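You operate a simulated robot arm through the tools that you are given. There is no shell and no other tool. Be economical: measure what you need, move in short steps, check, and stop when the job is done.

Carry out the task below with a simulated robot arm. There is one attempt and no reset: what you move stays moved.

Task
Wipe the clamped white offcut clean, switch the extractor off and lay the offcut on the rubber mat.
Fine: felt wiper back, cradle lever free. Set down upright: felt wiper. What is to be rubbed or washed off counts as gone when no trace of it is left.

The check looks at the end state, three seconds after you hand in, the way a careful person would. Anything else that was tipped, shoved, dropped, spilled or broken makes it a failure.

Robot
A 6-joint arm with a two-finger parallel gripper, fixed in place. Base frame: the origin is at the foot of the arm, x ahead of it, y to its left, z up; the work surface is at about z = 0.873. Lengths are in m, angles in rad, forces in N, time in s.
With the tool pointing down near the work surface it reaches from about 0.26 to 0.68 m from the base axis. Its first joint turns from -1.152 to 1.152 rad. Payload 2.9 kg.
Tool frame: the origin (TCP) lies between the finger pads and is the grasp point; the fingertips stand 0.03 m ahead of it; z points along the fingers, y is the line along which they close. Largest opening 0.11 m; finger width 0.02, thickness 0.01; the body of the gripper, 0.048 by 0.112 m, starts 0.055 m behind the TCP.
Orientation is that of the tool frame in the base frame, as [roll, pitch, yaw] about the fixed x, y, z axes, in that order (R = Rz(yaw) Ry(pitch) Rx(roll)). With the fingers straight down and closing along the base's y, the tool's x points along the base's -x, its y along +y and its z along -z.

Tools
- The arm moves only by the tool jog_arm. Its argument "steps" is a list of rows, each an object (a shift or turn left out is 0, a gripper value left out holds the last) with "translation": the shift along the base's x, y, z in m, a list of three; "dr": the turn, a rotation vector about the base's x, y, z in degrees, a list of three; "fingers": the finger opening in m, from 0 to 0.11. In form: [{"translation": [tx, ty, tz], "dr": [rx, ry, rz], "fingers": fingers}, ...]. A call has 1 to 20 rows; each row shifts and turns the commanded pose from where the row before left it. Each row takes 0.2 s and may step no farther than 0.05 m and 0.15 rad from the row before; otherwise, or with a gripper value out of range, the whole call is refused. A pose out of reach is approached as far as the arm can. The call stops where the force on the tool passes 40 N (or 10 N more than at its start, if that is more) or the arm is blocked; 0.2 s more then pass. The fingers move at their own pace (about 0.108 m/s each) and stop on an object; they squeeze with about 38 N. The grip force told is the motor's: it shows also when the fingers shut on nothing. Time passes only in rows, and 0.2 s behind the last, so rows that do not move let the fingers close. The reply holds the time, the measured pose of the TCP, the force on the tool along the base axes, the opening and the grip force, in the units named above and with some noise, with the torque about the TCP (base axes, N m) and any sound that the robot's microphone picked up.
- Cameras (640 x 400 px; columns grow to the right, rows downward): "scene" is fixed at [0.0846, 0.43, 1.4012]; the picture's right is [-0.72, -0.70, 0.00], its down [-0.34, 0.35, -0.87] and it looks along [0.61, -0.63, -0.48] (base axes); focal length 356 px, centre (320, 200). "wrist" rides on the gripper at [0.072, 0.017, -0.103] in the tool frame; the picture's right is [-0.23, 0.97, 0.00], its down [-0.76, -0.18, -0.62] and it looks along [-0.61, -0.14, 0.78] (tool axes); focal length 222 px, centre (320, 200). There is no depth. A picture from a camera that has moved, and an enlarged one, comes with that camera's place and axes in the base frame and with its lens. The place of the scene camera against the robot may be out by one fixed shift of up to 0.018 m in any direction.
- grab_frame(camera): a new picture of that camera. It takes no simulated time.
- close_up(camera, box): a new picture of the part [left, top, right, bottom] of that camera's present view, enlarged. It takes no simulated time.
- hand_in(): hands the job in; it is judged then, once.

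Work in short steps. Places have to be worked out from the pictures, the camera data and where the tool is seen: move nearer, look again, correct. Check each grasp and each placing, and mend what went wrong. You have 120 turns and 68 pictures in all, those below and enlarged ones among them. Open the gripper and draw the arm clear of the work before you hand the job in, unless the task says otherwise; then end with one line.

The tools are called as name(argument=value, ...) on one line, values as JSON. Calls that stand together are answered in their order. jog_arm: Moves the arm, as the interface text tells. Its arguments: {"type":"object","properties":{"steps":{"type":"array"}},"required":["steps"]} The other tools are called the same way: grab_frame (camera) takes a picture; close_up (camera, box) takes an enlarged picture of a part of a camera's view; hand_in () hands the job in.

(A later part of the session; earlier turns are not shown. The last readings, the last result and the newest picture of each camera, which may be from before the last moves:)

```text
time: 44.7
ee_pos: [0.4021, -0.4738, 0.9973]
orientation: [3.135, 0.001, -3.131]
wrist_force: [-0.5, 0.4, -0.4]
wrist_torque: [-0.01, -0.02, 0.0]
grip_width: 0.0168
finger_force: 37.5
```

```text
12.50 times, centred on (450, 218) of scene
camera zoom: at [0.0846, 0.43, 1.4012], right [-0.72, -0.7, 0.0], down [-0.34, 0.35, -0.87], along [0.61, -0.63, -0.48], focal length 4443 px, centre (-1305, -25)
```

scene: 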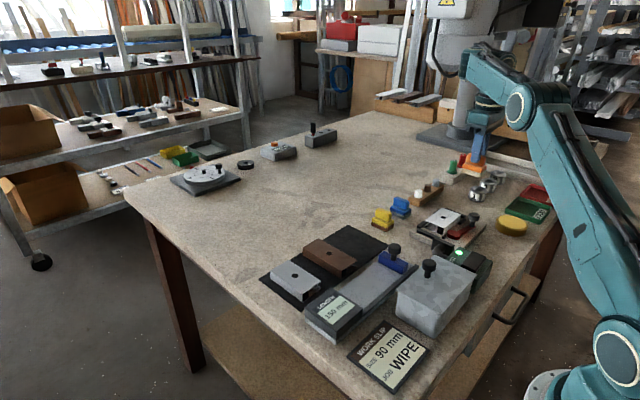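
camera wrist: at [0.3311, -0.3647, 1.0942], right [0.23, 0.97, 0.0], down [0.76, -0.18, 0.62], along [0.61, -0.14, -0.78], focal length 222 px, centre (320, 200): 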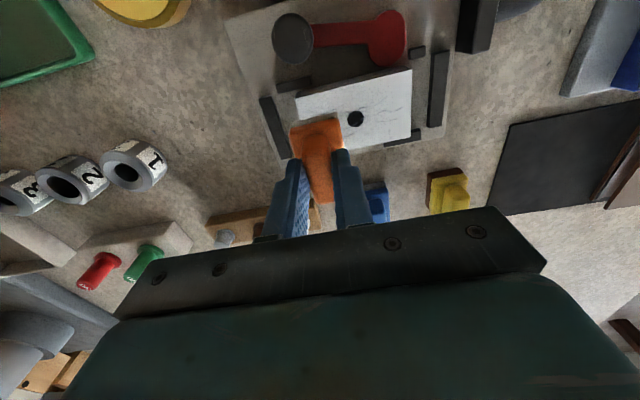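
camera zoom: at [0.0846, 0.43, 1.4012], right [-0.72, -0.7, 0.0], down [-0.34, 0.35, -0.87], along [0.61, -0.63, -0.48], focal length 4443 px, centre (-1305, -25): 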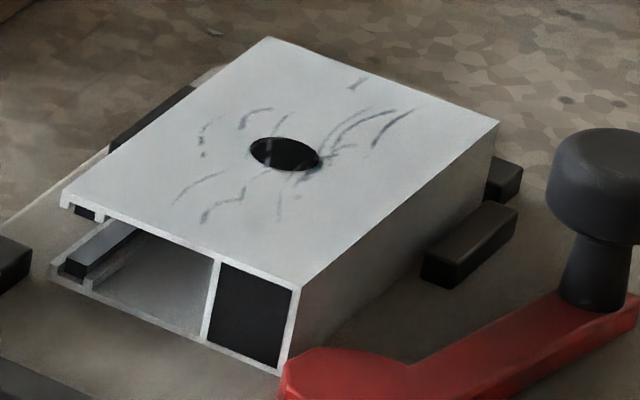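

Fading is inconclusive. I'll run more strokes with firmer pressure and compare the same view.

jog_arm(steps=[{"translation": [0, 0.045, 0]}, {"translation": [0, 0.045, 0]}, {"translation": [0, 0.047, -0.012]}, {"translation": [0, 0, -0.012]}, {"translation": [0, 0, -0.004]}, {"translation": [0, 0, -0.002]}, {"translation": [0, 0, -0.0015]}, {}])

jog_arm(steps=[{"translation": [0, -0.006, 0]}, {"translation": [0, -0.006, 0]}, {"translation": [0, -0.006, 0]}, {"translation": [0, -0.006, 0]}, {"translation": [0, -0.006, 0]}, {"translation": [0, -0.006, 0]}, {"translation": [0, -0.006, 0]}, {"translation": [0, -0.006, 0]}, {"translation": [0, -0.006, 0]}, {"translation": [0, -0.006, 0]}, {}])

```text
time: 46.5
ee_pos: [0.4022, -0.337, 0.9683]
orientation: [3.141, 0.005, -3.13]
wrist_force: [-3.5, 7.1, 35.5]
wrist_torque: [0.15, 0.31, -0.01]
grip_width: 0.017
finger_force: 37.5
```

```text
time: 47.2
ee_pos: [0.4018, -0.3476, 0.9677]
orientation: [3.13, 0.001, -3.12]
wrist_force: [0.7, 1.2, 6.2]
wrist_torque: [0.03, -0.03, -0.02]
grip_width: 0.0169
finger_force: 37.7
stopped in row 3: the force on the tool passed its limit at 51 N (the readings are from after the stop); the commanded pose is now the measured one
```

jog_arm(steps=[{"translation": [0, 0, -0.0015]}, {"translation": [0, -0.006, 0]}, {"translation": [0, -0.006, 0]}, {"translation": [0, -0.006, 0]}, {"translation": [0, -0.006, 0]}, {"translation": [0, -0.006, 0]}, {"translation": [0, -0.006, 0]}, {"translation": [0, -0.006, 0]}, {"translation": [0, -0.006, 0]}, {"translation": [0, -0.002, 0]}, {}])

jog_arm(steps=[{"translation": [0, 0, 0.02]}, {"translation": [0, -0.045, 0.01]}, {"translation": [0, -0.03, 0.0]}, {}])

close_up(camera="scene", box=[425, 202, 475, 234])

```text
time: 49.6
ee_pos: [0.4029, -0.3996, 0.9676]
orientation: [3.131, 0.001, -3.121]
wrist_force: [-1.2, 7.7, 25.0]
wrist_torque: [0.15, 0.07, 0.04]
grip_width: 0.0168
finger_force: 38.6
```

```text
time: 50.6
ee_pos: [0.401, -0.4729, 0.9956]
orientation: [3.129, -0.001, -3.121]
wrist_force: [-0.4, -0.5, -0.6]
wrist_torque: [-0.01, 0.02, -0.01]
grip_width: 0.0171
finger_force: 37.8
```

```text
12.50 times, centred on (450, 218) of scene
camera zoom: at [0.0846, 0.43, 1.4012], right [-0.72, -0.7, 0.0], down [-0.34, 0.35, -0.87], along [0.61, -0.63, -0.48], focal length 4443 px, centre (-1305, -25)
```

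zoom: 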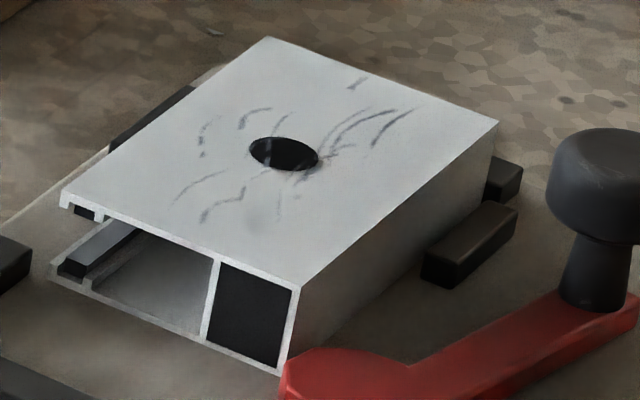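

It is lightening, but slowly. The stops confine the offcut along x, so I'll scrub back and forth in x at several y stations.

jog_arm(steps=[{"translation": [0, 0.045, 0]}, {"translation": [0, 0.035, -0.012]}, {"translation": [0, 0, -0.01]}, {"translation": [0, 0, -0.004]}, {"translation": [0, 0, -0.0025]}, {"translation": [0.012, 0, 0]}, {"translation": [-0.012, 0, 0]}, {"translation": [-0.012, 0, 0]}, {"translation": [0.012, 0, 0]}, {"translation": [0.012, 0, 0]}, {"translation": [-0.012, 0, 0]}, {"translation": [-0.012, 0, 0]}, {"translation": [0.012, 0, 0]}, {"translation": [0.012, 0, 0]}, {"translation": [-0.012, 0, 0]}, {"translation": [-0.012, 0, 0]}, {"translation": [0.012, 0, 0]}, {}])

close_up(camera="scene", box=[425, 202, 475, 234])

```text
time: 54.4
ee_pos: [0.4003, -0.3923, 0.9692]
orientation: [3.13, -0.003, -3.121]
wrist_force: [-7.3, -1.1, 17.0]
wrist_torque: [-0.17, 0.37, -0.03]
grip_width: 0.017
finger_force: 38.5
```

```text
12.50 times, centred on (450, 218) of scene
camera zoom: at [0.0842, 0.4302, 1.4012], right [-0.72, -0.7, 0.0], down [-0.34, 0.35, -0.88], along [0.61, -0.63, -0.48], focal length 4443 px, centre (-1305, -25)
```

zoom: 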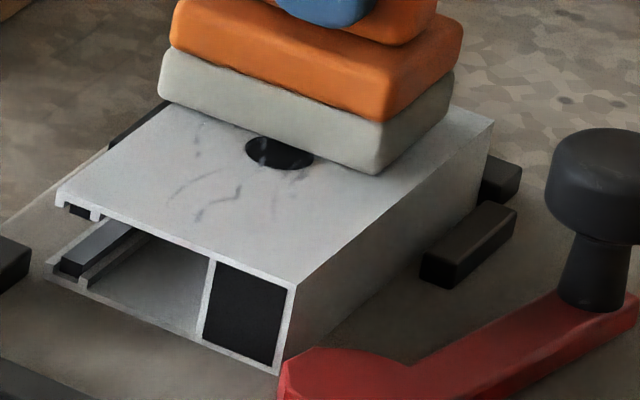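

The offcut stays put under x scrubbing. I'll continue here and then move to the next stations, lifting between them.

jog_arm(steps=[{"translation": [0.012, 0, 0]}, {"translation": [-0.012, 0, 0]}, {"translation": [-0.012, 0, 0]}, {"translation": [0.012, 0, 0]}, {"translation": [0.012, 0, 0]}, {"translation": [-0.012, 0, 0]}, {"translation": [-0.012, 0, 0]}, {"translation": [0.012, 0, 0]}, {"translation": [0.012, 0, 0]}, {"translation": [-0.012, 0, 0]}, {"translation": [-0.012, 0, 0]}, {"translation": [0.012, 0, 0]}, {"translation": [0.012, 0, 0]}, {"translation": [-0.012, 0, 0]}, {"translation": [-0.012, 0, 0]}, {"translation": [0.012, 0, 0]}, {}])

jog_arm(steps=[{"translation": [0, 0, 0.01]}, {"translation": [0, 0.026, 0]}, {"translation": [0, 0, -0.01]}, {"translation": [0.012, 0, 0]}, {"translation": [-0.012, 0, 0]}, {"translation": [-0.012, 0, 0]}, {"translation": [0.012, 0, 0]}, {"translation": [0.012, 0, 0]}, {"translation": [-0.012, 0, 0]}, {"translation": [-0.012, 0, 0]}, {"translation": [0.012, 0, 0]}, {"translation": [0.012, 0, 0]}, {"translation": [-0.012, 0, 0]}, {"translation": [-0.012, 0, 0]}, {"translation": [0.012, 0, 0]}, {"translation": [0.012, 0, 0]}, {"translation": [-0.012, 0, 0]}, {"translation": [-0.012, 0, 0]}, {"translation": [0.012, 0, 0]}, {}])

jog_arm(steps=[{"translation": [0, 0, 0.01]}, {"translation": [0, 0.026, 0]}, {"translation": [0, 0, -0.01]}, {"translation": [0.012, 0, 0]}, {"translation": [-0.012, 0, 0]}, {"translation": [-0.012, 0, 0]}, {"translation": [0.012, 0, 0]}, {"translation": [0.012, 0, 0]}, {"translation": [-0.012, 0, 0]}, {"translation": [-0.012, 0, 0]}, {"translation": [0.012, 0, 0]}, {"translation": [0.012, 0, 0]}, {"translation": [-0.012, 0, 0]}, {"translation": [-0.012, 0, 0]}, {"translation": [0.012, 0, 0]}, {"translation": [0.012, 0, 0]}, {"translation": [-0.012, 0, 0]}, {"translation": [-0.012, 0, 0]}, {"translation": [0.012, 0, 0]}, {}])

jog_arm(steps=[{"translation": [0, 0, 0.02]}, {"translation": [0, -0.045, 0.01]}, {"translation": [0, -0.045, 0.0]}, {"translation": [0, -0.045, 0.0]}, {}])

close_up(camera="scene", box=[425, 202, 475, 234])

```text
time: 58.0
ee_pos: [0.4013, -0.3949, 0.9671]
orientation: [3.13, -0.001, -3.122]
wrist_force: [-6.9, -1.1, 15.4]
wrist_torque: [-0.19, 0.33, -0.07]
grip_width: 0.017
finger_force: 38.2
```

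```text
time: 62.2
ee_pos: [0.4005, -0.3688, 0.9674]
orientation: [3.129, -0.002, -3.122]
wrist_force: [-1.4, 0.1, 1.5]
wrist_torque: [-0.09, 0.05, -0.05]
grip_width: 0.0167
finger_force: 38.3
```

```text
time: 66.4
ee_pos: [0.4034, -0.3399, 0.9671]
orientation: [3.13, -0.002, -3.119]
wrist_force: [-0.8, 0.0, -0.5]
wrist_torque: [0.02, 0.0, -0.02]
grip_width: 0.0168
finger_force: 37.8
```

```text
time: 67.6
ee_pos: [0.4026, -0.4741, 0.9959]
orientation: [3.13, -0.001, -3.119]
wrist_force: [0.4, -0.1, -1.1]
wrist_torque: [0.03, 0.01, 0.0]
grip_width: 0.0169
finger_force: 38.0
```

```text
12.50 times, centred on (450, 218) of scene
camera zoom: at [0.0846, 0.43, 1.4012], right [-0.72, -0.7, 0.0], down [-0.34, 0.35, -0.87], along [0.61, -0.63, -0.48], focal length 4443 px, centre (-1305, -25)
```

zoom: 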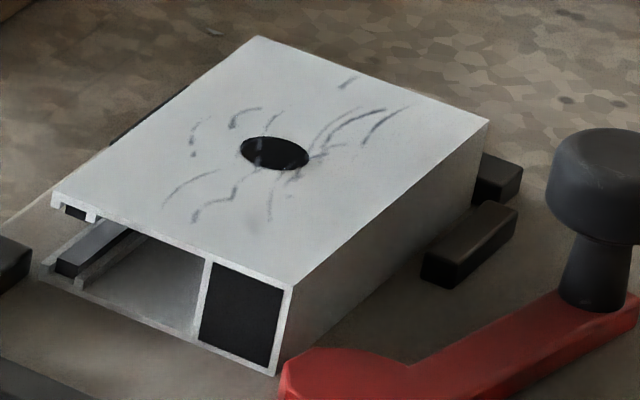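

I need a firm before/after comparison. I'll take a 16× reference of the right-hand marks and then scrub hard there.

close_up(camera="scene", box=[432, 200, 472, 225])

jog_arm(steps=[{"translation": [0, 0.045, 0]}, {"translation": [0, 0.035, -0.015]}, {"translation": [0, 0, -0.01]}, {"translation": [0, 0, -0.004]}, {"translation": [0, 0, -0.002]}, {"translation": [0, 0, -0.001]}, {}])

```text
16.00 times, centred on (452, 212) of scene
camera zoom: at [0.0846, 0.43, 1.4012], right [-0.72, -0.7, 0.0], down [-0.34, 0.35, -0.87], along [0.61, -0.63, -0.48], focal length 5687 px, centre (-1792, 0)
```

zoom: 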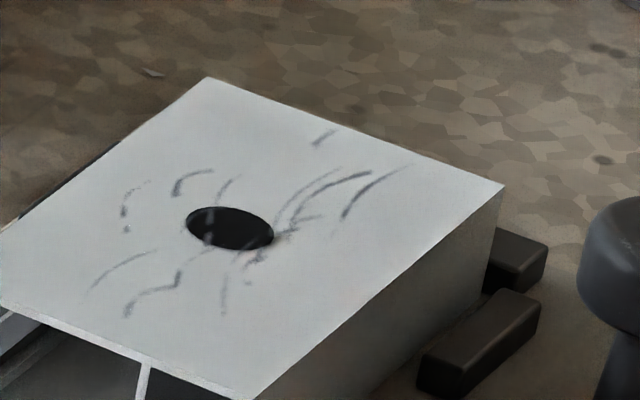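

```text
time: 69.2
ee_pos: [0.4032, -0.3963, 0.9677]
orientation: [3.13, 0.004, -3.119]
wrist_force: [-2.5, 2.6, 14.4]
wrist_torque: [-0.09, 0.16, -0.02]
grip_width: 0.0169
finger_force: 38.2
```

jog_arm(steps=[{"translation": [0.01, 0, -0.001]}, {"translation": [-0.01, 0, 0]}, {"translation": [-0.01, 0, 0]}, {"translation": [0.01, 0, 0]}, {"translation": [0.01, 0, -0.0005]}, {"translation": [-0.01, 0, 0]}, {"translation": [-0.01, 0, 0]}, {"translation": [0.01, 0, 0]}, {"translation": [0.01, 0, 0]}, {"translation": [-0.01, 0, 0]}, {"translation": [-0.01, 0, 0]}, {"translation": [0.01, 0, 0]}, {"translation": [0.01, 0, 0]}, {"translation": [-0.01, 0, 0]}, {"translation": [-0.01, 0, 0]}, {"translation": [0.01, 0, 0]}, {}])

jog_arm(steps=[{"translation": [0, 0, 0.02]}, {"translation": [0, -0.045, 0.01]}, {"translation": [0, -0.04, 0.0]}, {}])

close_up(camera="scene", box=[432, 200, 472, 225])

```text
time: 72.8
ee_pos: [0.4025, -0.3953, 0.9657]
orientation: [3.132, 0.001, -3.125]
wrist_force: [-10.3, -2.0, 25.3]
wrist_torque: [-0.26, 0.39, -0.09]
grip_width: 0.0168
finger_force: 38.0
```

```text
time: 73.8
ee_pos: [0.4022, -0.4806, 0.9922]
orientation: [3.129, -0.001, -3.117]
wrist_force: [0.1, -0.2, -1.5]
wrist_torque: [0.03, 0.01, -0.02]
grip_width: 0.0169
finger_force: 38.0
```

```text
16.00 times, centred on (452, 212) of scene
camera zoom: at [0.0846, 0.43, 1.4012], right [-0.72, -0.7, 0.0], down [-0.34, 0.35, -0.87], along [0.61, -0.63, -0.48], focal length 5687 px, centre (-1792, 0)
```

zoom: 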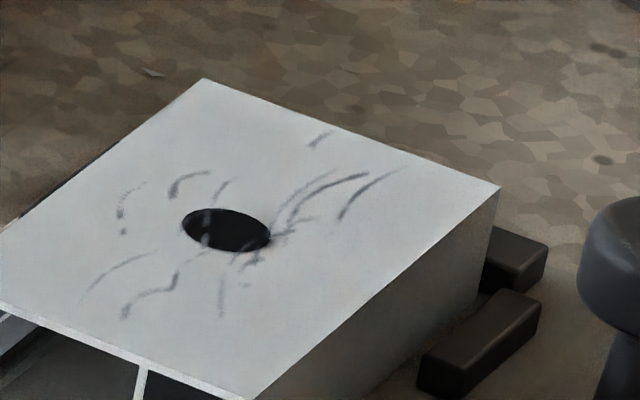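

Hard scrubbing at 25 N changed nothing, so orange is not the felt wiper. I'll put it back exactly where it stood at (0.383,-0.497).

jog_arm(steps=[{"translation": [-0.019, -0.016, 0], "dr": [-0.7, 0, -1.3]}, {"translation": [0, 0, -0.03]}, {"translation": [0, 0, -0.022]}, {}])

close_up(camera="scene", box=[445, 165, 495, 215])

```text
time: 74.8
ee_pos: [0.3811, -0.4997, 0.9397]
orientation: [-3.141, 0.0, 3.14]
wrist_force: [-0.3, -1.1, -0.7]
wrist_torque: [-0.02, -0.02, -0.01]
grip_width: 0.017
finger_force: 38.0
```

```text
8.00 times, centred on (470, 190) of scene
camera zoom: at [0.0846, 0.43, 1.4012], right [-0.72, -0.7, 0.0], down [-0.34, 0.35, -0.87], along [0.61, -0.63, -0.48], focal length 2844 px, centre (-880, 280)
```

zoom: 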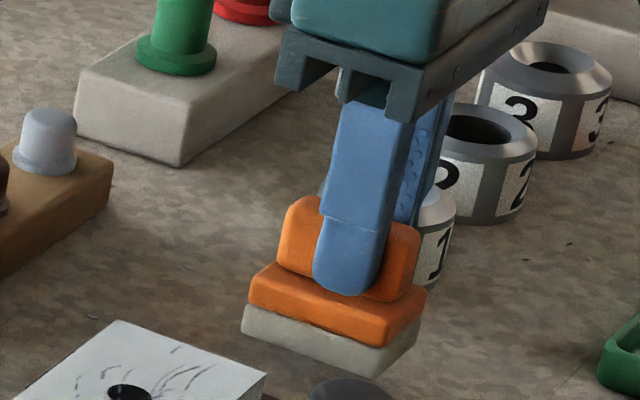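

It hangs about a centimetre above its spot. I'll lower it gently to contact.

jog_arm(steps=[{"translation": [0.002, 0.003, -0.006]}, {"translation": [0, 0, -0.002]}, {"translation": [0, 0, -0.002]}, {}])

```text
time: 75.8
ee_pos: [0.3828, -0.4945, 0.9317]
orientation: [3.141, -0.003, 3.14]
wrist_force: [1.2, 0.5, -0.8]
wrist_torque: [-0.02, 0.03, 0.01]
grip_width: 0.0169
finger_force: 38.1
```

jog_arm(steps=[{"translation": [0, -0.002, -0.002]}, {}])

close_up(camera="scene", box=[450, 190, 490, 215])

```text
time: 76.4
ee_pos: [0.3846, -0.4964, 0.9289]
orientation: [3.141, -0.003, 3.139]
wrist_force: [0.2, -0.7, -1.3]
wrist_torque: [-0.01, 0.0, -0.02]
grip_width: 0.0171
finger_force: 37.6
```

```text
16.00 times, centred on (470, 202) of scene
camera zoom: at [0.0846, 0.43, 1.4012], right [-0.72, -0.7, 0.0], down [-0.34, 0.35, -0.87], along [0.61, -0.63, -0.48], focal length 5687 px, centre (-2080, 160)
```

zoom: 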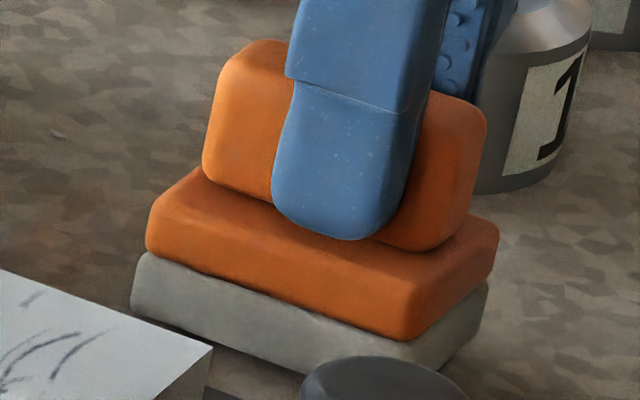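

jog_arm(steps=[{"translation": [-0.0015, 0, -0.001]}, {"translation": [0, 0, -0.001]}, {}])

jog_arm(steps=[{"translation": [0, 0, -0.001]}, {}])

```text
time: 77.2
ee_pos: [0.3842, -0.4959, 0.9291]
orientation: [-3.141, 0.0, 3.141]
wrist_force: [-3.4, 1.6, 8.7]
wrist_torque: [0.12, -0.03, 0.02]
grip_width: 0.0169
finger_force: 38.0
```

```text
time: 77.8
ee_pos: [0.384, -0.4969, 0.9281]
orientation: [-3.136, 0.003, -3.141]
wrist_force: [-2.7, 4.5, 19.3]
wrist_torque: [0.26, -0.47, 0.08]
grip_width: 0.017
finger_force: 37.9
```

It is resting on the table with contact force. I'll release it, rise, and go to the blue block at about (0.515,-0.337).

jog_arm(steps=[{"translation": [0, 0, 0.003], "fingers": 0.017}, {"fingers": 0.035}, {"fingers": 0.05}, {"translation": [0, 0, 0.015]}, {"translation": [0, 0, 0.03]}, {"translation": [0, 0, 0.03]}, {}])

close_up(camera="scene", box=[430, 170, 510, 220])

jog_arm(steps=[{"translation": [0.033, 0.03, 0]}, {"translation": [0.033, 0.035, 0]}, {"translation": [0.03, 0.035, 0]}, {"translation": [0.025, 0.035, -0.01]}, {"translation": [0.01, 0.025, -0.02]}, {}])

close_up(camera="wrist", box=[220, 80, 420, 220])

```text
time: 79.4
ee_pos: [0.3822, -0.4939, 1.0033]
orientation: [-3.141, -0.001, 3.14]
wrist_force: [-0.1, 0.1, 0.0]
wrist_torque: [0.0, -0.02, -0.01]
grip_width: 0.0501
finger_force: 0.1
```

```text
8.00 times, centred on (470, 195) of scene
camera zoom: at [0.0846, 0.43, 1.4012], right [-0.72, -0.7, 0.0], down [-0.34, 0.35, -0.87], along [0.61, -0.63, -0.48], focal length 2844 px, centre (-880, 240)
```

zoom: 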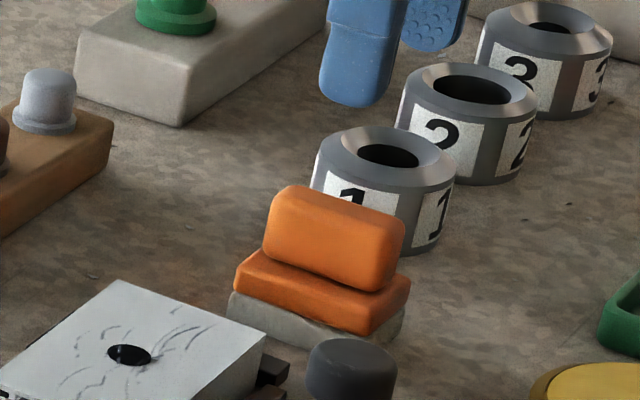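

```text
time: 80.8
ee_pos: [0.5128, -0.3346, 0.9736]
orientation: [3.14, -0.003, 3.141]
wrist_force: [0.1, -0.4, -0.6]
wrist_torque: [-0.04, 0.01, -0.01]
grip_width: 0.0502
finger_force: 0.1
```

```text
2.86 times, centred on (320, 150) of wrist
camera zoom: at [0.4382, -0.3182, 1.0768], right [0.23, 0.97, 0.0], down [0.76, -0.18, 0.62], along [0.61, -0.14, -0.78], focal length 635 px, centre (320, 343)
```

zoom: 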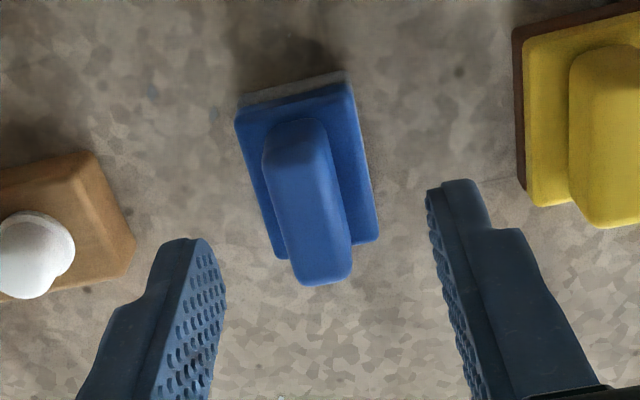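

Orange is back in place and upright. The blue handle centre is about (0.517,-0.340), so I'll adjust, descend and grip.

jog_arm(steps=[{"translation": [0.004, -0.0055, -0.015]}, {"translation": [0, 0, -0.015]}, {"translation": [0, 0, -0.011]}, {"fingers": 0.03}, {"fingers": 0.0}, {}, {}])

```text
time: 82.4
ee_pos: [0.5156, -0.3406, 0.9349]
orientation: [-3.14, -0.001, 3.141]
wrist_force: [0.6, -0.7, -0.5]
wrist_torque: [0.01, -0.09, 0.03]
grip_width: 0.017
finger_force: 38.1
```

Blue is gripped. Before touching the offcut I'll check its underside, keeping close to the base so the arm stays well in reach.

jog_arm(steps=[{"translation": [0, 0, 0.03]}, {"translation": [0, 0, 0.045]}, {"translation": [-0.04, 0.02, 0.02]}, {"translation": [-0.04, 0.025, 0.01]}, {"translation": [-0.04, 0.025, 0.01]}, {"translation": [-0.04, 0.025, 0]}, {"translation": [0, 0.02, 0], "dr": [8.5, 0, 0]}, {"dr": [8.5, 0, 0]}, {"dr": [8.5, 0, 0]}, {"dr": [8.5, 0, 0]}, {"dr": [8.5, 0, 0]}, {}])

close_up(camera="scene", box=[400, 120, 560, 260])

```text
time: 85.0
ee_pos: [0.347, -0.2102, 1.0277]
orientation: [2.401, 0.001, 3.138]
wrist_force: [0.6, -0.2, -0.5]
wrist_torque: [0.0, 0.01, 0.03]
grip_width: 0.0174
finger_force: 38.1
out of reach, approached as far as the arm can: row 11
```

```text
2.86 times, centred on (480, 190) of scene
camera zoom: at [0.0846, 0.43, 1.4012], right [-0.72, -0.7, 0.0], down [-0.34, 0.35, -0.87], along [0.61, -0.63, -0.48], focal length 1016 px, centre (-137, 229)
```

zoom: 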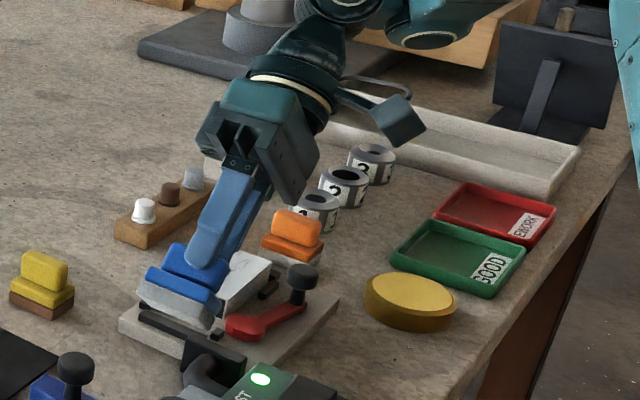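

close_up(camera="scene", box=[410, 214, 450, 239])

```text
16.00 times, centred on (430, 226) of scene
camera zoom: at [0.0846, 0.43, 1.4012], right [-0.72, -0.7, 0.0], down [-0.34, 0.35, -0.87], along [0.61, -0.63, -0.48], focal length 5687 px, centre (-1440, -224)
```

zoom: 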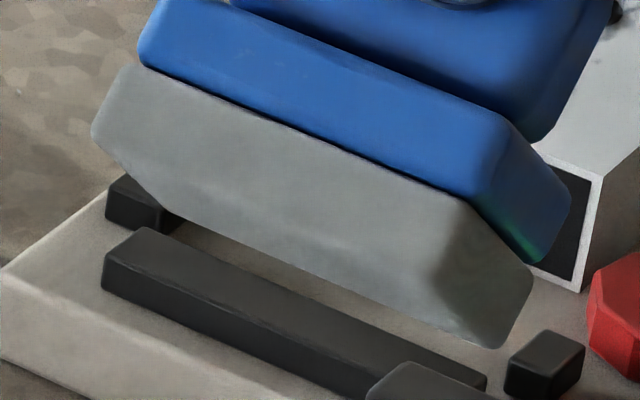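

It is plain grey and soft-looking, consistent with felt. I'll bring it upright again.

jog_arm(steps=[{"translation": [0, 0, 0.005], "dr": [-8.5, 0, 0]}, {"translation": [0, 0, 0.005], "dr": [-8.5, 0, 0]}, {"dr": [-8.5, 0, 0]}, {"dr": [-8.5, 0, 0]}, {"dr": [-8.5, 0, 0]}, {}])

```text
time: 86.4
ee_pos: [0.3475, -0.2098, 1.0385]
orientation: [-3.14, 0.0, -3.142]
wrist_force: [-0.8, 0.2, -1.4]
wrist_torque: [-0.04, 0.02, 0.01]
grip_width: 0.0173
finger_force: 38.2
```

It is upright and tracking. I'll go over the offcut's +y part and lower to contact.

jog_arm(steps=[{"translation": [0.02, -0.04, -0.01]}, {"translation": [0.017, -0.045, -0.01]}, {"translation": [0.016, -0.045, -0.015]}, {"translation": [0, 0, -0.022]}, {"translation": [0, 0, -0.008]}, {"translation": [0, 0, -0.003]}, {}])

```text
time: 88.0
ee_pos: [0.4012, -0.3406, 0.972]
orientation: [-3.14, 0.002, 3.141]
wrist_force: [-1.2, 4.2, 18.5]
wrist_torque: [0.22, 0.16, 0.01]
grip_width: 0.017
finger_force: 38.2
```

Contact at 18 N. I'll scrub along x here and then look.

jog_arm(steps=[{"translation": [0.01, 0, 0]}, {"translation": [-0.01, 0, 0]}, {"translation": [-0.01, 0, 0]}, {"translation": [0.01, 0, 0]}, {"translation": [0.01, 0, 0]}, {"translation": [-0.01, 0, 0]}, {"translation": [-0.01, 0, 0]}, {"translation": [0.01, 0, 0]}, {"translation": [0.01, 0, 0]}, {"translation": [-0.01, 0, 0]}, {"translation": [-0.01, 0, 0]}, {"translation": [0.01, 0, 0]}, {}])

jog_arm(steps=[{"translation": [0, 0, 0.02]}, {"translation": [0, -0.04, 0.01]}, {"translation": [0, -0.045, 0.0]}, {"translation": [0, -0.045, 0.0]}, {}])

close_up(camera="scene", box=[428, 202, 468, 227])

```text
time: 90.8
ee_pos: [0.4, -0.3406, 0.9719]
orientation: [3.141, -0.001, 3.138]
wrist_force: [-10.0, -0.1, 21.6]
wrist_torque: [-0.07, 0.56, -0.06]
grip_width: 0.017
finger_force: 37.5
```

```text
time: 92.0
ee_pos: [0.399, -0.4677, 1.0023]
orientation: [-3.142, -0.001, 3.139]
wrist_force: [-0.4, 0.4, -0.2]
wrist_torque: [-0.03, 0.0, -0.03]
grip_width: 0.017
finger_force: 37.6
```

```text
16.00 times, centred on (448, 214) of scene
camera zoom: at [0.0846, 0.43, 1.4012], right [-0.72, -0.7, 0.0], down [-0.34, 0.35, -0.87], along [0.61, -0.63, -0.48], focal length 5687 px, centre (-1728, -32)
```

zoom: 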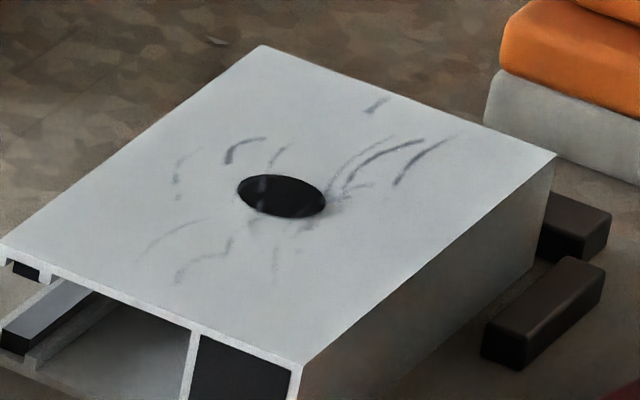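

The marks under the scrubbed +y side are now clearly fainter while the others are unchanged, so blue is the felt wiper. I'll scrub all the stations thoroughly.

jog_arm(steps=[{"translation": [0.001, 0.045, 0]}, {"translation": [0, 0.02, -0.015]}, {"translation": [0, 0, -0.012]}, {"translation": [0, 0, -0.004]}, {"translation": [0.01, 0, 0]}, {"translation": [-0.01, 0, 0]}, {"translation": [-0.01, 0, 0]}, {"translation": [0.01, 0, 0]}, {"translation": [0.01, 0, 0]}, {"translation": [-0.01, 0, 0]}, {"translation": [-0.01, 0, 0]}, {"translation": [0.01, 0, 0]}, {"translation": [0.01, 0, 0]}, {"translation": [-0.01, 0, 0]}, {"translation": [-0.01, 0, 0]}, {"translation": [0.01, 0, 0]}, {}])

jog_arm(steps=[{"translation": [0.01, 0, 0]}, {"translation": [-0.01, 0, 0]}, {"translation": [-0.01, 0, 0]}, {"translation": [0.01, 0, 0]}, {"translation": [0.01, 0, 0]}, {"translation": [-0.01, 0, 0]}, {"translation": [-0.01, 0, 0]}, {"translation": [0.01, 0, 0]}, {"translation": [0.01, 0, 0]}, {"translation": [-0.01, 0, 0]}, {"translation": [-0.01, 0, 0]}, {"translation": [0.01, 0, 0]}, {"translation": [0.01, 0, 0]}, {"translation": [-0.01, 0, 0]}, {"translation": [-0.01, 0, 0]}, {"translation": [0.01, 0, 0]}, {}])

jog_arm(steps=[{"translation": [0, 0, 0.01]}, {"translation": [0, 0.026, 0]}, {"translation": [0, 0, -0.01]}, {"translation": [0.01, 0, 0]}, {"translation": [-0.01, 0, 0]}, {"translation": [-0.01, 0, 0]}, {"translation": [0.01, 0, 0]}, {"translation": [0.01, 0, 0]}, {"translation": [-0.01, 0, 0]}, {"translation": [-0.01, 0, 0]}, {"translation": [0.01, 0, 0]}, {"translation": [0.01, 0, 0]}, {"translation": [-0.01, 0, 0]}, {"translation": [-0.01, 0, 0]}, {"translation": [0.01, 0, 0]}, {"translation": [0.01, 0, 0]}, {"translation": [-0.01, 0, 0]}, {"translation": [-0.01, 0, 0]}, {"translation": [0.01, 0, 0]}, {}])

jog_arm(steps=[{"translation": [0.01, 0, 0]}, {"translation": [-0.01, 0, 0]}, {"translation": [-0.01, 0, 0]}, {"translation": [0.01, 0, 0]}, {"translation": [0.01, 0, 0]}, {"translation": [-0.01, 0, 0]}, {"translation": [-0.01, 0, 0]}, {"translation": [0.01, 0, 0]}, {"translation": [0.01, 0, 0]}, {"translation": [-0.01, 0, 0]}, {"translation": [-0.01, 0, 0]}, {"translation": [0.01, 0, 0]}, {"translation": [0.01, 0, 0]}, {"translation": [-0.01, 0, 0]}, {"translation": [-0.01, 0, 0]}, {"translation": [0.01, 0, 0]}, {}])

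```text
time: 95.6
ee_pos: [0.399, -0.405, 0.973]
orientation: [-3.141, -0.002, 3.137]
wrist_force: [-8.9, -0.8, 17.4]
wrist_torque: [-0.05, 0.43, -0.01]
grip_width: 0.0169
finger_force: 37.6
```

```text
time: 99.2
ee_pos: [0.4013, -0.4051, 0.9718]
orientation: [-3.139, -0.001, 3.135]
wrist_force: [-11.3, -2.5, 25.3]
wrist_torque: [-0.06, 0.64, 0.03]
grip_width: 0.017
finger_force: 37.9
```

```text
time: 103.4
ee_pos: [0.4002, -0.3785, 0.9717]
orientation: [3.141, -0.003, 3.138]
wrist_force: [-10.6, -1.2, 25.2]
wrist_torque: [-0.02, 0.54, 0.03]
grip_width: 0.0168
finger_force: 37.7
```

```text
time: 107.0
ee_pos: [0.3991, -0.3789, 0.9713]
orientation: [-3.14, -0.001, 3.137]
wrist_force: [-10.1, -1.0, 23.0]
wrist_torque: [0.02, 0.52, 0.05]
grip_width: 0.017
finger_force: 38.4
```

Good force throughout. Now the +y station twice, and then I'll look.

jog_arm(steps=[{"translation": [0, 0, 0.01]}, {"translation": [0, 0.026, 0]}, {"translation": [0, 0, -0.01]}, {"translation": [0.01, 0, 0]}, {"translation": [-0.01, 0, 0]}, {"translation": [-0.01, 0, 0]}, {"translation": [0.01, 0, 0]}, {"translation": [0.01, 0, 0]}, {"translation": [-0.01, 0, 0]}, {"translation": [-0.01, 0, 0]}, {"translation": [0.01, 0, 0]}, {"translation": [0.01, 0, 0]}, {"translation": [-0.01, 0, 0]}, {"translation": [-0.01, 0, 0]}, {"translation": [0.01, 0, 0]}, {"translation": [0.01, 0, 0]}, {"translation": [-0.01, 0, 0]}, {"translation": [-0.01, 0, 0]}, {"translation": [0.01, 0, 0]}, {}])

jog_arm(steps=[{"translation": [0, 0, 0.01]}, {"translation": [0, 0.015, 0]}, {"translation": [0, 0, -0.01]}, {"translation": [0.01, 0, 0]}, {"translation": [-0.01, 0, 0]}, {"translation": [-0.01, 0, 0]}, {"translation": [0.01, 0, 0]}, {"translation": [0.01, 0, 0]}, {"translation": [-0.01, 0, 0]}, {"translation": [-0.01, 0, 0]}, {"translation": [0.01, 0, 0]}, {"translation": [0.01, 0, 0]}, {"translation": [-0.01, 0, 0]}, {"translation": [-0.01, 0, 0]}, {"translation": [0.01, 0, 0]}, {}])

jog_arm(steps=[{"translation": [0, 0, 0.02]}, {"translation": [0, -0.04, 0.01]}, {"translation": [0, -0.045, 0.0]}, {"translation": [0, -0.045, 0.0]}, {}])

close_up(camera="scene", box=[428, 202, 468, 227])

```text
time: 111.2
ee_pos: [0.4026, -0.355, 0.9708]
orientation: [3.141, -0.001, 3.137]
wrist_force: [-5.9, -0.3, 13.2]
wrist_torque: [-0.11, 0.3, -0.03]
grip_width: 0.0172
finger_force: 37.9
```

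```text
time: 114.6
ee_pos: [0.4023, -0.3373, 0.97]
orientation: [-3.139, -0.003, 3.14]
wrist_force: [-1.3, -0.5, 3.6]
wrist_torque: [0.0, 0.05, -0.01]
grip_width: 0.0172
finger_force: 38.4
```

```text
time: 115.8
ee_pos: [0.4051, -0.469, 1.0008]
orientation: [3.141, -0.001, 3.14]
wrist_force: [-0.5, 1.0, -0.6]
wrist_torque: [-0.01, -0.05, 0.01]
grip_width: 0.0169
finger_force: 38.5
```

```text
16.00 times, centred on (448, 214) of scene
camera zoom: at [0.0846, 0.43, 1.4012], right [-0.72, -0.7, 0.0], down [-0.34, 0.35, -0.87], along [0.61, -0.63, -0.48], focal length 5687 px, centre (-1728, -32)
```

zoom: 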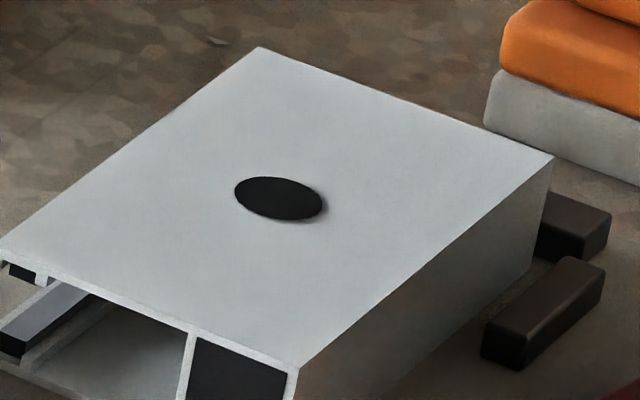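

The offcut is clean. I'll return the blue felt wiper to (0.5156,-0.3406).

jog_arm(steps=[{"translation": [0.01, 0.045, 0]}, {"translation": [0.03, 0.035, 0]}, {"translation": [0.035, 0.03, 0]}, {"translation": [0.0345, 0.0185, -0.02]}, {"translation": [0, 0, -0.03]}, {"translation": [0, 0, -0.01]}, {}])

jog_arm(steps=[{"translation": [0, 0, -0.003]}, {"translation": [0, 0, -0.002]}, {}])

```text
time: 117.4
ee_pos: [0.5098, -0.3385, 0.9387]
orientation: [-3.141, -0.001, 3.14]
wrist_force: [0.1, 0.4, -1.1]
wrist_torque: [0.03, 0.02, -0.04]
grip_width: 0.0169
finger_force: 38.2
```

```text
time: 118.2
ee_pos: [0.5118, -0.3391, 0.9345]
orientation: [-3.14, -0.002, 3.14]
wrist_force: [-0.8, 0.9, -1.5]
wrist_torque: [0.0, -0.02, 0.0]
grip_width: 0.0172
finger_force: 38.0
```

jog_arm(steps=[{"translation": [0.004, -0.0015, -0.001]}, {"translation": [0, 0, -0.001]}, {}])

jog_arm(steps=[{"translation": [0, 0, -0.001]}, {}])

```text
time: 119.0
ee_pos: [0.5148, -0.3408, 0.934]
orientation: [3.14, -0.001, 3.139]
wrist_force: [0.8, 0.4, -0.1]
wrist_torque: [0.0, 0.0, -0.02]
grip_width: 0.0172
finger_force: 37.4
```

```text
time: 119.6
ee_pos: [0.5152, -0.3416, 0.9319]
orientation: [-3.141, 0.0, -3.141]
wrist_force: [-0.4, 1.6, 2.3]
wrist_torque: [0.09, -0.06, 0.05]
grip_width: 0.0171
finger_force: 38.3
```

It is touching down. I'll release, rise, and move to view the lever and extractor switch.

jog_arm(steps=[{"translation": [0, 0, 0.0], "fingers": 0.017}, {"fingers": 0.035}, {"fingers": 0.05}, {"translation": [0, 0, 0.015]}, {"translation": [0, 0, 0.03]}, {"translation": [0, 0, 0.045]}, {"translation": [-0.045, 0.01, 0.02]}, {"translation": [-0.045, 0.01, 0.02]}, {"translation": [-0.045, 0.01, 0.02]}, {"translation": [-0.045, 0.02, 0.02]}, {"translation": [-0.025, 0.02, 0.02]}, {}])

close_up(camera="wrist", box=[180, 0, 500, 200])

close_up(camera="scene", box=[370, 180, 500, 280])

```text
refused: row 7 steps farther than a row can; nothing moved
```

```text
2.00 times, centred on (340, 100) of wrist
camera zoom: at [0.4424, -0.3247, 1.0353], right [0.23, 0.97, 0.0], down [0.76, -0.18, 0.62], along [0.61, -0.14, -0.78], focal length 444 px, centre (280, 400)
```

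zoom: 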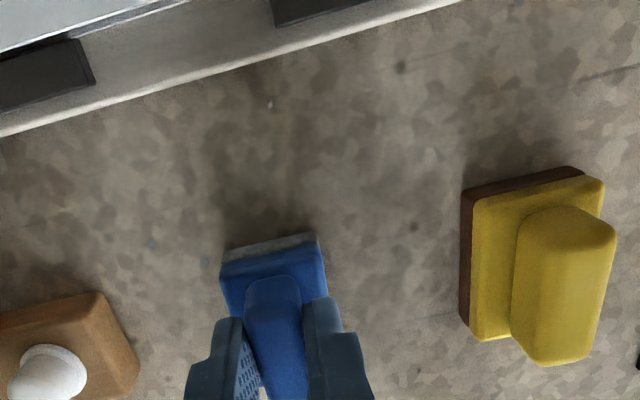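

```text
4.00 times, centred on (435, 230) of scene
camera zoom: at [0.0845, 0.4301, 1.4012], right [-0.72, -0.7, 0.0], down [-0.34, 0.35, -0.88], along [0.61, -0.63, -0.48], focal length 1422 px, centre (-140, 80)
```

zoom: 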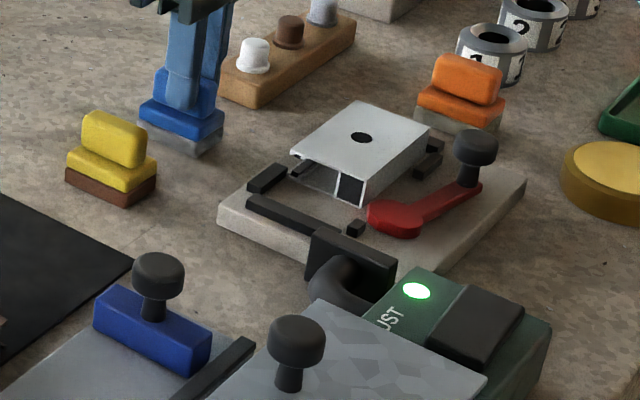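

A row was too long. I'll retry with shorter rows.

jog_arm(steps=[{"translation": [0, 0, 0.0], "fingers": 0.017}, {"fingers": 0.035}, {"fingers": 0.05}, {"translation": [0, 0, 0.015]}, {"translation": [0, 0, 0.03]}, {"translation": [0, 0, 0.045]}, {"translation": [-0.04, 0.01, 0.02]}, {"translation": [-0.04, 0.01, 0.02]}, {"translation": [-0.04, 0.01, 0.02]}, {"translation": [-0.04, 0.02, 0.02]}, {"translation": [-0.04, 0.02, 0.02]}, {}])

close_up(camera="wrist", box=[180, 0, 500, 200])

```text
time: 122.2
ee_pos: [0.3148, -0.2725, 1.1212]
orientation: [-3.141, -0.003, 3.141]
wrist_force: [0.3, -0.5, 0.5]
wrist_torque: [-0.03, -0.01, 0.0]
grip_width: 0.0499
finger_force: 0.0
```

```text
2.00 times, centred on (340, 100) of wrist
camera zoom: at [0.2415, -0.2562, 1.2235], right [0.23, 0.97, 0.0], down [0.76, -0.18, 0.62], along [0.61, -0.14, -0.78], focal length 444 px, centre (280, 400)
```

zoom: 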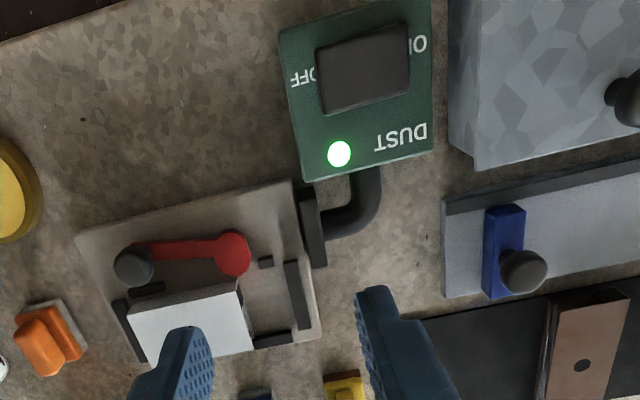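

The switch is a rocker with OFF on the −y side, spanning y −0.237…−0.191 at x≈0.264 and z≈0.92. I'll close the fingers and press its OFF half.

jog_arm(steps=[{"translation": [-0.025, 0.02, -0.03], "fingers": 0.0}, {"translation": [-0.026, 0.02, -0.03]}, {"translation": [0, 0, -0.03]}, {"translation": [0, 0, -0.03]}, {"translation": [0, 0, -0.025]}, {}])

close_up(camera="scene", box=[430, 200, 530, 290])

```text
time: 123.6
ee_pos: [0.266, -0.2302, 0.9755]
orientation: [-3.141, -0.001, 3.141]
wrist_force: [0.5, 0.3, -1.1]
wrist_torque: [-0.02, -0.01, 0.0]
grip_width: 0.0003
finger_force: 38.0
```

```text
4.44 times, centred on (480, 245) of scene
camera zoom: at [0.0846, 0.43, 1.4012], right [-0.72, -0.7, 0.0], down [-0.34, 0.35, -0.87], along [0.61, -0.63, -0.48], focal length 1580 px, centre (-391, 0)
```

zoom: 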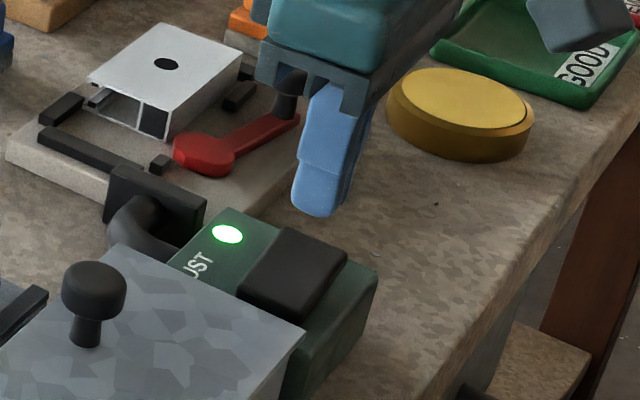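

The fingertips are over the far (OFF) half. I'll press down slowly.

jog_arm(steps=[{"translation": [0, 0, -0.008]}, {"translation": [0, 0, -0.006]}, {"translation": [0, 0, -0.004]}, {"translation": [0, 0, -0.004]}, {}])

```text
time: 124.8
ee_pos: [0.2635, -0.231, 0.9557]
orientation: [3.141, 0.0, 3.14]
wrist_force: [0.1, -0.4, 1.6]
wrist_torque: [-0.08, -0.01, -0.03]
grip_width: 0.0
finger_force: 38.1
```

jog_arm(steps=[{"translation": [0, 0, -0.003]}, {"translation": [0, 0, -0.003]}, {}])

jog_arm(steps=[{"translation": [0, 0, -0.002]}, {"translation": [0, 0, -0.002]}, {}])

```text
time: 125.7
ee_pos: [0.2643, -0.2338, 0.9512]
orientation: [-3.136, 0.005, 3.138]
wrist_force: [-5.0, 1.6, 9.8]
wrist_torque: [0.1, 0.1, 0.07]
grip_width: 0.0
finger_force: 38.1
stopped in row 3: the force on the tool passed its limit at 42 N (the readings are from after the stop); the commanded pose is now the measured one
```

```text
time: 126.1
ee_pos: [0.2636, -0.2327, 0.9522]
orientation: [-3.135, 0.005, 3.139]
wrist_force: [-4.7, 3.5, 12.7]
wrist_torque: [0.2, 0.15, 0.05]
grip_width: 0.0
finger_force: 37.5
stopped in row 2: the force on the tool passed its limit at 46 N (the readings are from after the stop); the commanded pose is now the measured one
```

The rocker bottomed out at 42–46 N. I'll rise and check the lamp.

jog_arm(steps=[{"translation": [0, 0, 0.03], "dr": [0.3, 0.3, 0]}, {"translation": [0, 0, 0.04]}, {}])

close_up(camera="scene", box=[400, 190, 520, 280])

```text
time: 126.9
ee_pos: [0.2633, -0.2317, 1.0212]
orientation: [-3.139, -0.003, 3.137]
wrist_force: [0.1, 0.3, -0.1]
wrist_torque: [-0.01, -0.02, 0.0]
grip_width: 0.0001
finger_force: 37.3
```

```text
4.44 times, centred on (460, 235) of scene
camera zoom: at [0.0846, 0.43, 1.4012], right [-0.72, -0.7, 0.0], down [-0.34, 0.35, -0.87], along [0.61, -0.63, -0.48], focal length 1580 px, centre (-302, 44)
```

zoom: 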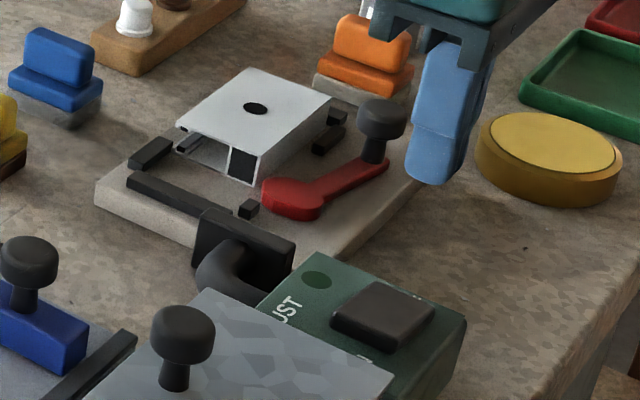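

The lamp is off. Next is the lever: knob at about (0.335,-0.383), top z≈0.93, and pivot near (0.352,-0.317). I'll move above the knob with open fingers.

jog_arm(steps=[{"translation": [0.018, -0.04, 0], "fingers": 0.055}, {"translation": [0.018, -0.04, 0]}, {"translation": [0.018, -0.04, 0]}, {"translation": [0.018, -0.03, -0.01]}, {"translation": [0, 0, -0.035]}, {}])

close_up(camera="wrist", box=[220, 80, 420, 220])

close_up(camera="scene", box=[430, 180, 510, 230])

```text
time: 128.3
ee_pos: [0.3324, -0.3837, 0.9777]
orientation: [-3.14, -0.002, 3.139]
wrist_force: [0.4, 0.0, 0.6]
wrist_torque: [-0.01, 0.0, -0.02]
grip_width: 0.0547
finger_force: 0.1
```

```text
2.86 times, centred on (320, 150) of wrist
camera zoom: at [0.2593, -0.3662, 1.0809], right [0.23, 0.97, 0.0], down [0.76, -0.18, 0.62], along [0.61, -0.14, -0.78], focal length 635 px, centre (320, 343)
```

zoom: 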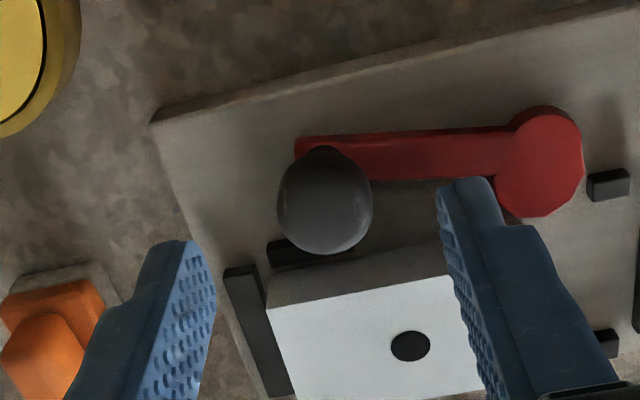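

```text
8.00 times, centred on (470, 205) of scene
camera zoom: at [0.0846, 0.43, 1.4012], right [-0.72, -0.7, 0.0], down [-0.34, 0.35, -0.87], along [0.61, -0.63, -0.48], focal length 2844 px, centre (-880, 160)
```

zoom: 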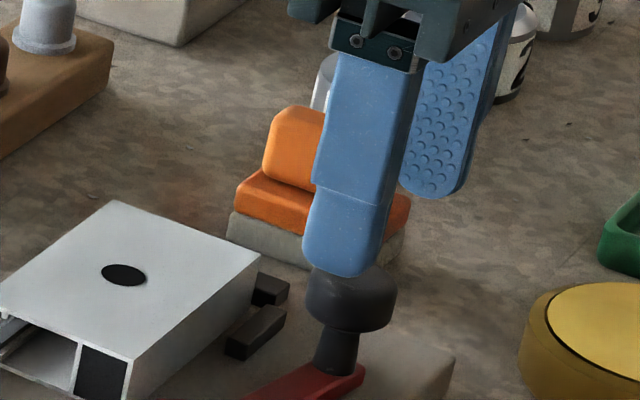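

The knob is centred between the fingers. I'll descend so the tips stay above the lever bar, then close.

jog_arm(steps=[{"translation": [0.0, 0.002, -0.018]}, {"translation": [0, 0, -0.016]}, {"fingers": 0.03}, {"fingers": 0.02}, {"fingers": 0.015}, {}])

```text
time: 129.7
ee_pos: [0.3338, -0.3823, 0.9438]
orientation: [-3.137, 0.0, 3.134]
wrist_force: [-1.4, -18.9, -6.9]
wrist_torque: [-0.56, -0.25, -0.2]
grip_width: 0.0249
finger_force: 44.9
```

The knob is gripped with a slight sideways load, so I'll ease by 2 mm and then start the arc towards −x.

jog_arm(steps=[{"translation": [0, -0.002, 0]}, {"translation": [-0.0085, 0.002, 0]}, {"translation": [-0.0085, 0.0045, 0]}, {}])

```text
time: 130.7
ee_pos: [0.3179, -0.3792, 0.9425]
orientation: [-3.134, -0.002, 3.13]
wrist_force: [-7.4, -31.8, -5.8]
wrist_torque: [-0.7, -0.35, -0.43]
grip_width: 0.025
finger_force: 45.1
```

There is a −y load, so the arc should go less towards +y. I'll correct and continue.

jog_arm(steps=[{"translation": [-0.002, -0.004, 0]}, {}])

```text
time: 131.3
ee_pos: [0.319, -0.3789, 0.9443]
orientation: [3.141, -0.002, 3.139]
wrist_force: [-2.0, -12.5, -0.4]
wrist_torque: [-0.41, 0.14, -0.24]
grip_width: 0.0251
finger_force: 45.2
```

jog_arm(steps=[{"translation": [-0.008, 0.005, 0]}, {"translation": [-0.007, 0.007, 0]}, {}])

```text
time: 132.1
ee_pos: [0.2997, -0.3697, 0.9427]
orientation: [-3.139, -0.006, 3.129]
wrist_force: [-14.5, -27.2, -10.7]
wrist_torque: [-0.72, -0.3, -0.56]
grip_width: 0.0251
finger_force: 45.5
```

Fitting the three points gives a pivot near (0.343,-0.304) with radius ≈0.08. I'll continue on that arc.

jog_arm(steps=[{"translation": [-0.002, -0.004, 0]}, {"translation": [-0.008, 0.006, 0]}, {"translation": [-0.008, 0.008, 0]}, {"translation": [-0.005, 0.008, 0]}, {"translation": [-0.005, 0.009, 0]}, {}])

```text
time: 133.5
ee_pos: [0.2748, -0.3408, 0.9424]
orientation: [-3.138, -0.001, 3.136]
wrist_force: [-1.3, -3.5, 29.9]
wrist_torque: [-0.18, -0.21, -0.2]
grip_width: 0.0245
finger_force: 44.8
```

A vertical load has appeared. I'll raise 2 mm and look.

jog_arm(steps=[{"translation": [0, 0, 0.002]}, {}])

close_up(camera="scene", box=[420, 190, 520, 260])

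```text
time: 134.1
ee_pos: [0.2732, -0.3406, 0.9421]
orientation: [3.139, -0.003, 3.137]
wrist_force: [-0.6, -3.7, 1.1]
wrist_torque: [-0.2, -0.57, -0.32]
grip_width: 0.0243
finger_force: 44.9
```

```text
5.71 times, centred on (470, 225) of scene
camera zoom: at [0.0845, 0.4299, 1.4012], right [-0.72, -0.7, 0.0], down [-0.34, 0.35, -0.87], along [0.61, -0.63, -0.48], focal length 2031 px, centre (-537, 57)
```

zoom: 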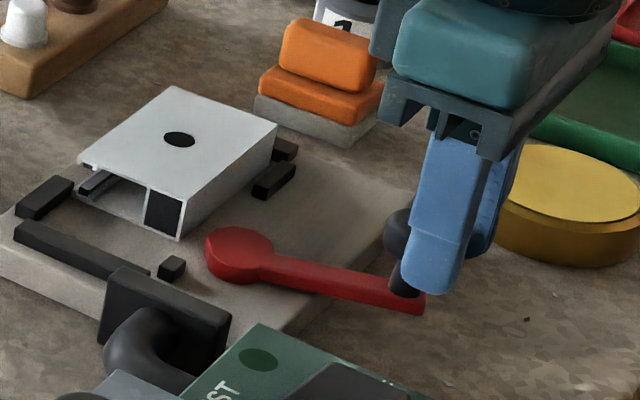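

The lever has swung well away from the offcut. I'll go a bit further, towards a full 90°.

jog_arm(steps=[{"translation": [-0.004, 0.009, 0]}, {"translation": [-0.003, 0.009, 0]}, {"translation": [-0.002, 0.009, 0]}, {}])

```text
time: 135.1
ee_pos: [0.2607, -0.3137, 0.9421]
orientation: [3.14, -0.012, 3.128]
wrist_force: [-34.6, -3.4, 3.6]
wrist_torque: [0.07, 0.89, -0.31]
grip_width: 0.0167
finger_force: 1.1
```

The fingers have slid off the round knob. I'll open, rise and look.

jog_arm(steps=[{"fingers": 0.04}, {"fingers": 0.055}, {"translation": [0, 0, 0.02]}, {"translation": [0, 0, 0.04]}, {}])

close_up(camera="wrist", box=[200, 0, 480, 200])

```text
time: 136.3
ee_pos: [0.2662, -0.3157, 1.0035]
orientation: [-3.14, -0.001, 3.137]
wrist_force: [0.5, 0.3, -0.2]
wrist_torque: [-0.01, -0.03, 0.01]
grip_width: 0.0552
finger_force: 0.1
```

```text
2.00 times, centred on (340, 100) of wrist
camera zoom: at [0.193, -0.2982, 1.1061], right [0.23, 0.97, 0.0], down [0.76, -0.18, 0.62], along [0.61, -0.14, -0.78], focal length 444 px, centre (280, 400)
```

zoom: 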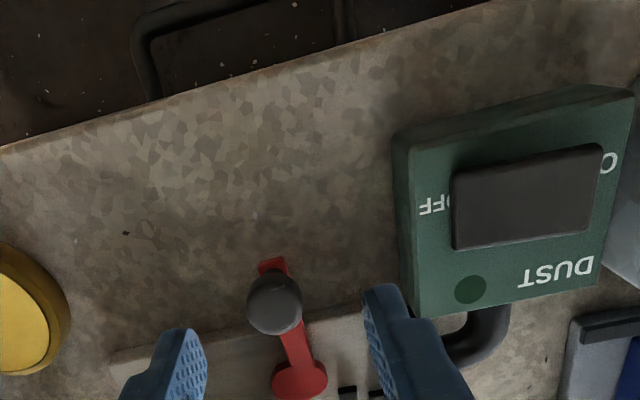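

The lever now points away along −x and is free. I'll rotate the gripper 90° to close across the offcut's 55 mm width, aiming at (0.400,-0.353) between the side stops.

jog_arm(steps=[{"translation": [0.02, -0.005, 0.015], "dr": [0, 0, -8.2], "fingers": 0.08}, {"translation": [0.03, -0.01, 0.01], "dr": [0, 0, -8.2]}, {"translation": [0.03, -0.01, 0], "dr": [0, 0, -8.2]}, {"translation": [0.03, -0.01, 0], "dr": [0, 0, -8.2]}, {"translation": [0.023, -0.003, 0], "dr": [0, 0, -8.2]}, {"dr": [0, 0, -8.2]}, {"dr": [0, 0, -8.2]}, {"dr": [0, 0, -8.2]}, {"dr": [0, 0, -8.2]}, {"dr": [0, 0, -8.2]}, {"dr": [0, 0, -8.0]}, {}])

```text
time: 138.9
ee_pos: [0.3983, -0.3542, 1.0289]
orientation: [-3.141, -0.002, 1.566]
wrist_force: [0.0, -0.3, -0.7]
wrist_torque: [-0.01, 0.01, 0.0]
grip_width: 0.0798
finger_force: 0.1
```

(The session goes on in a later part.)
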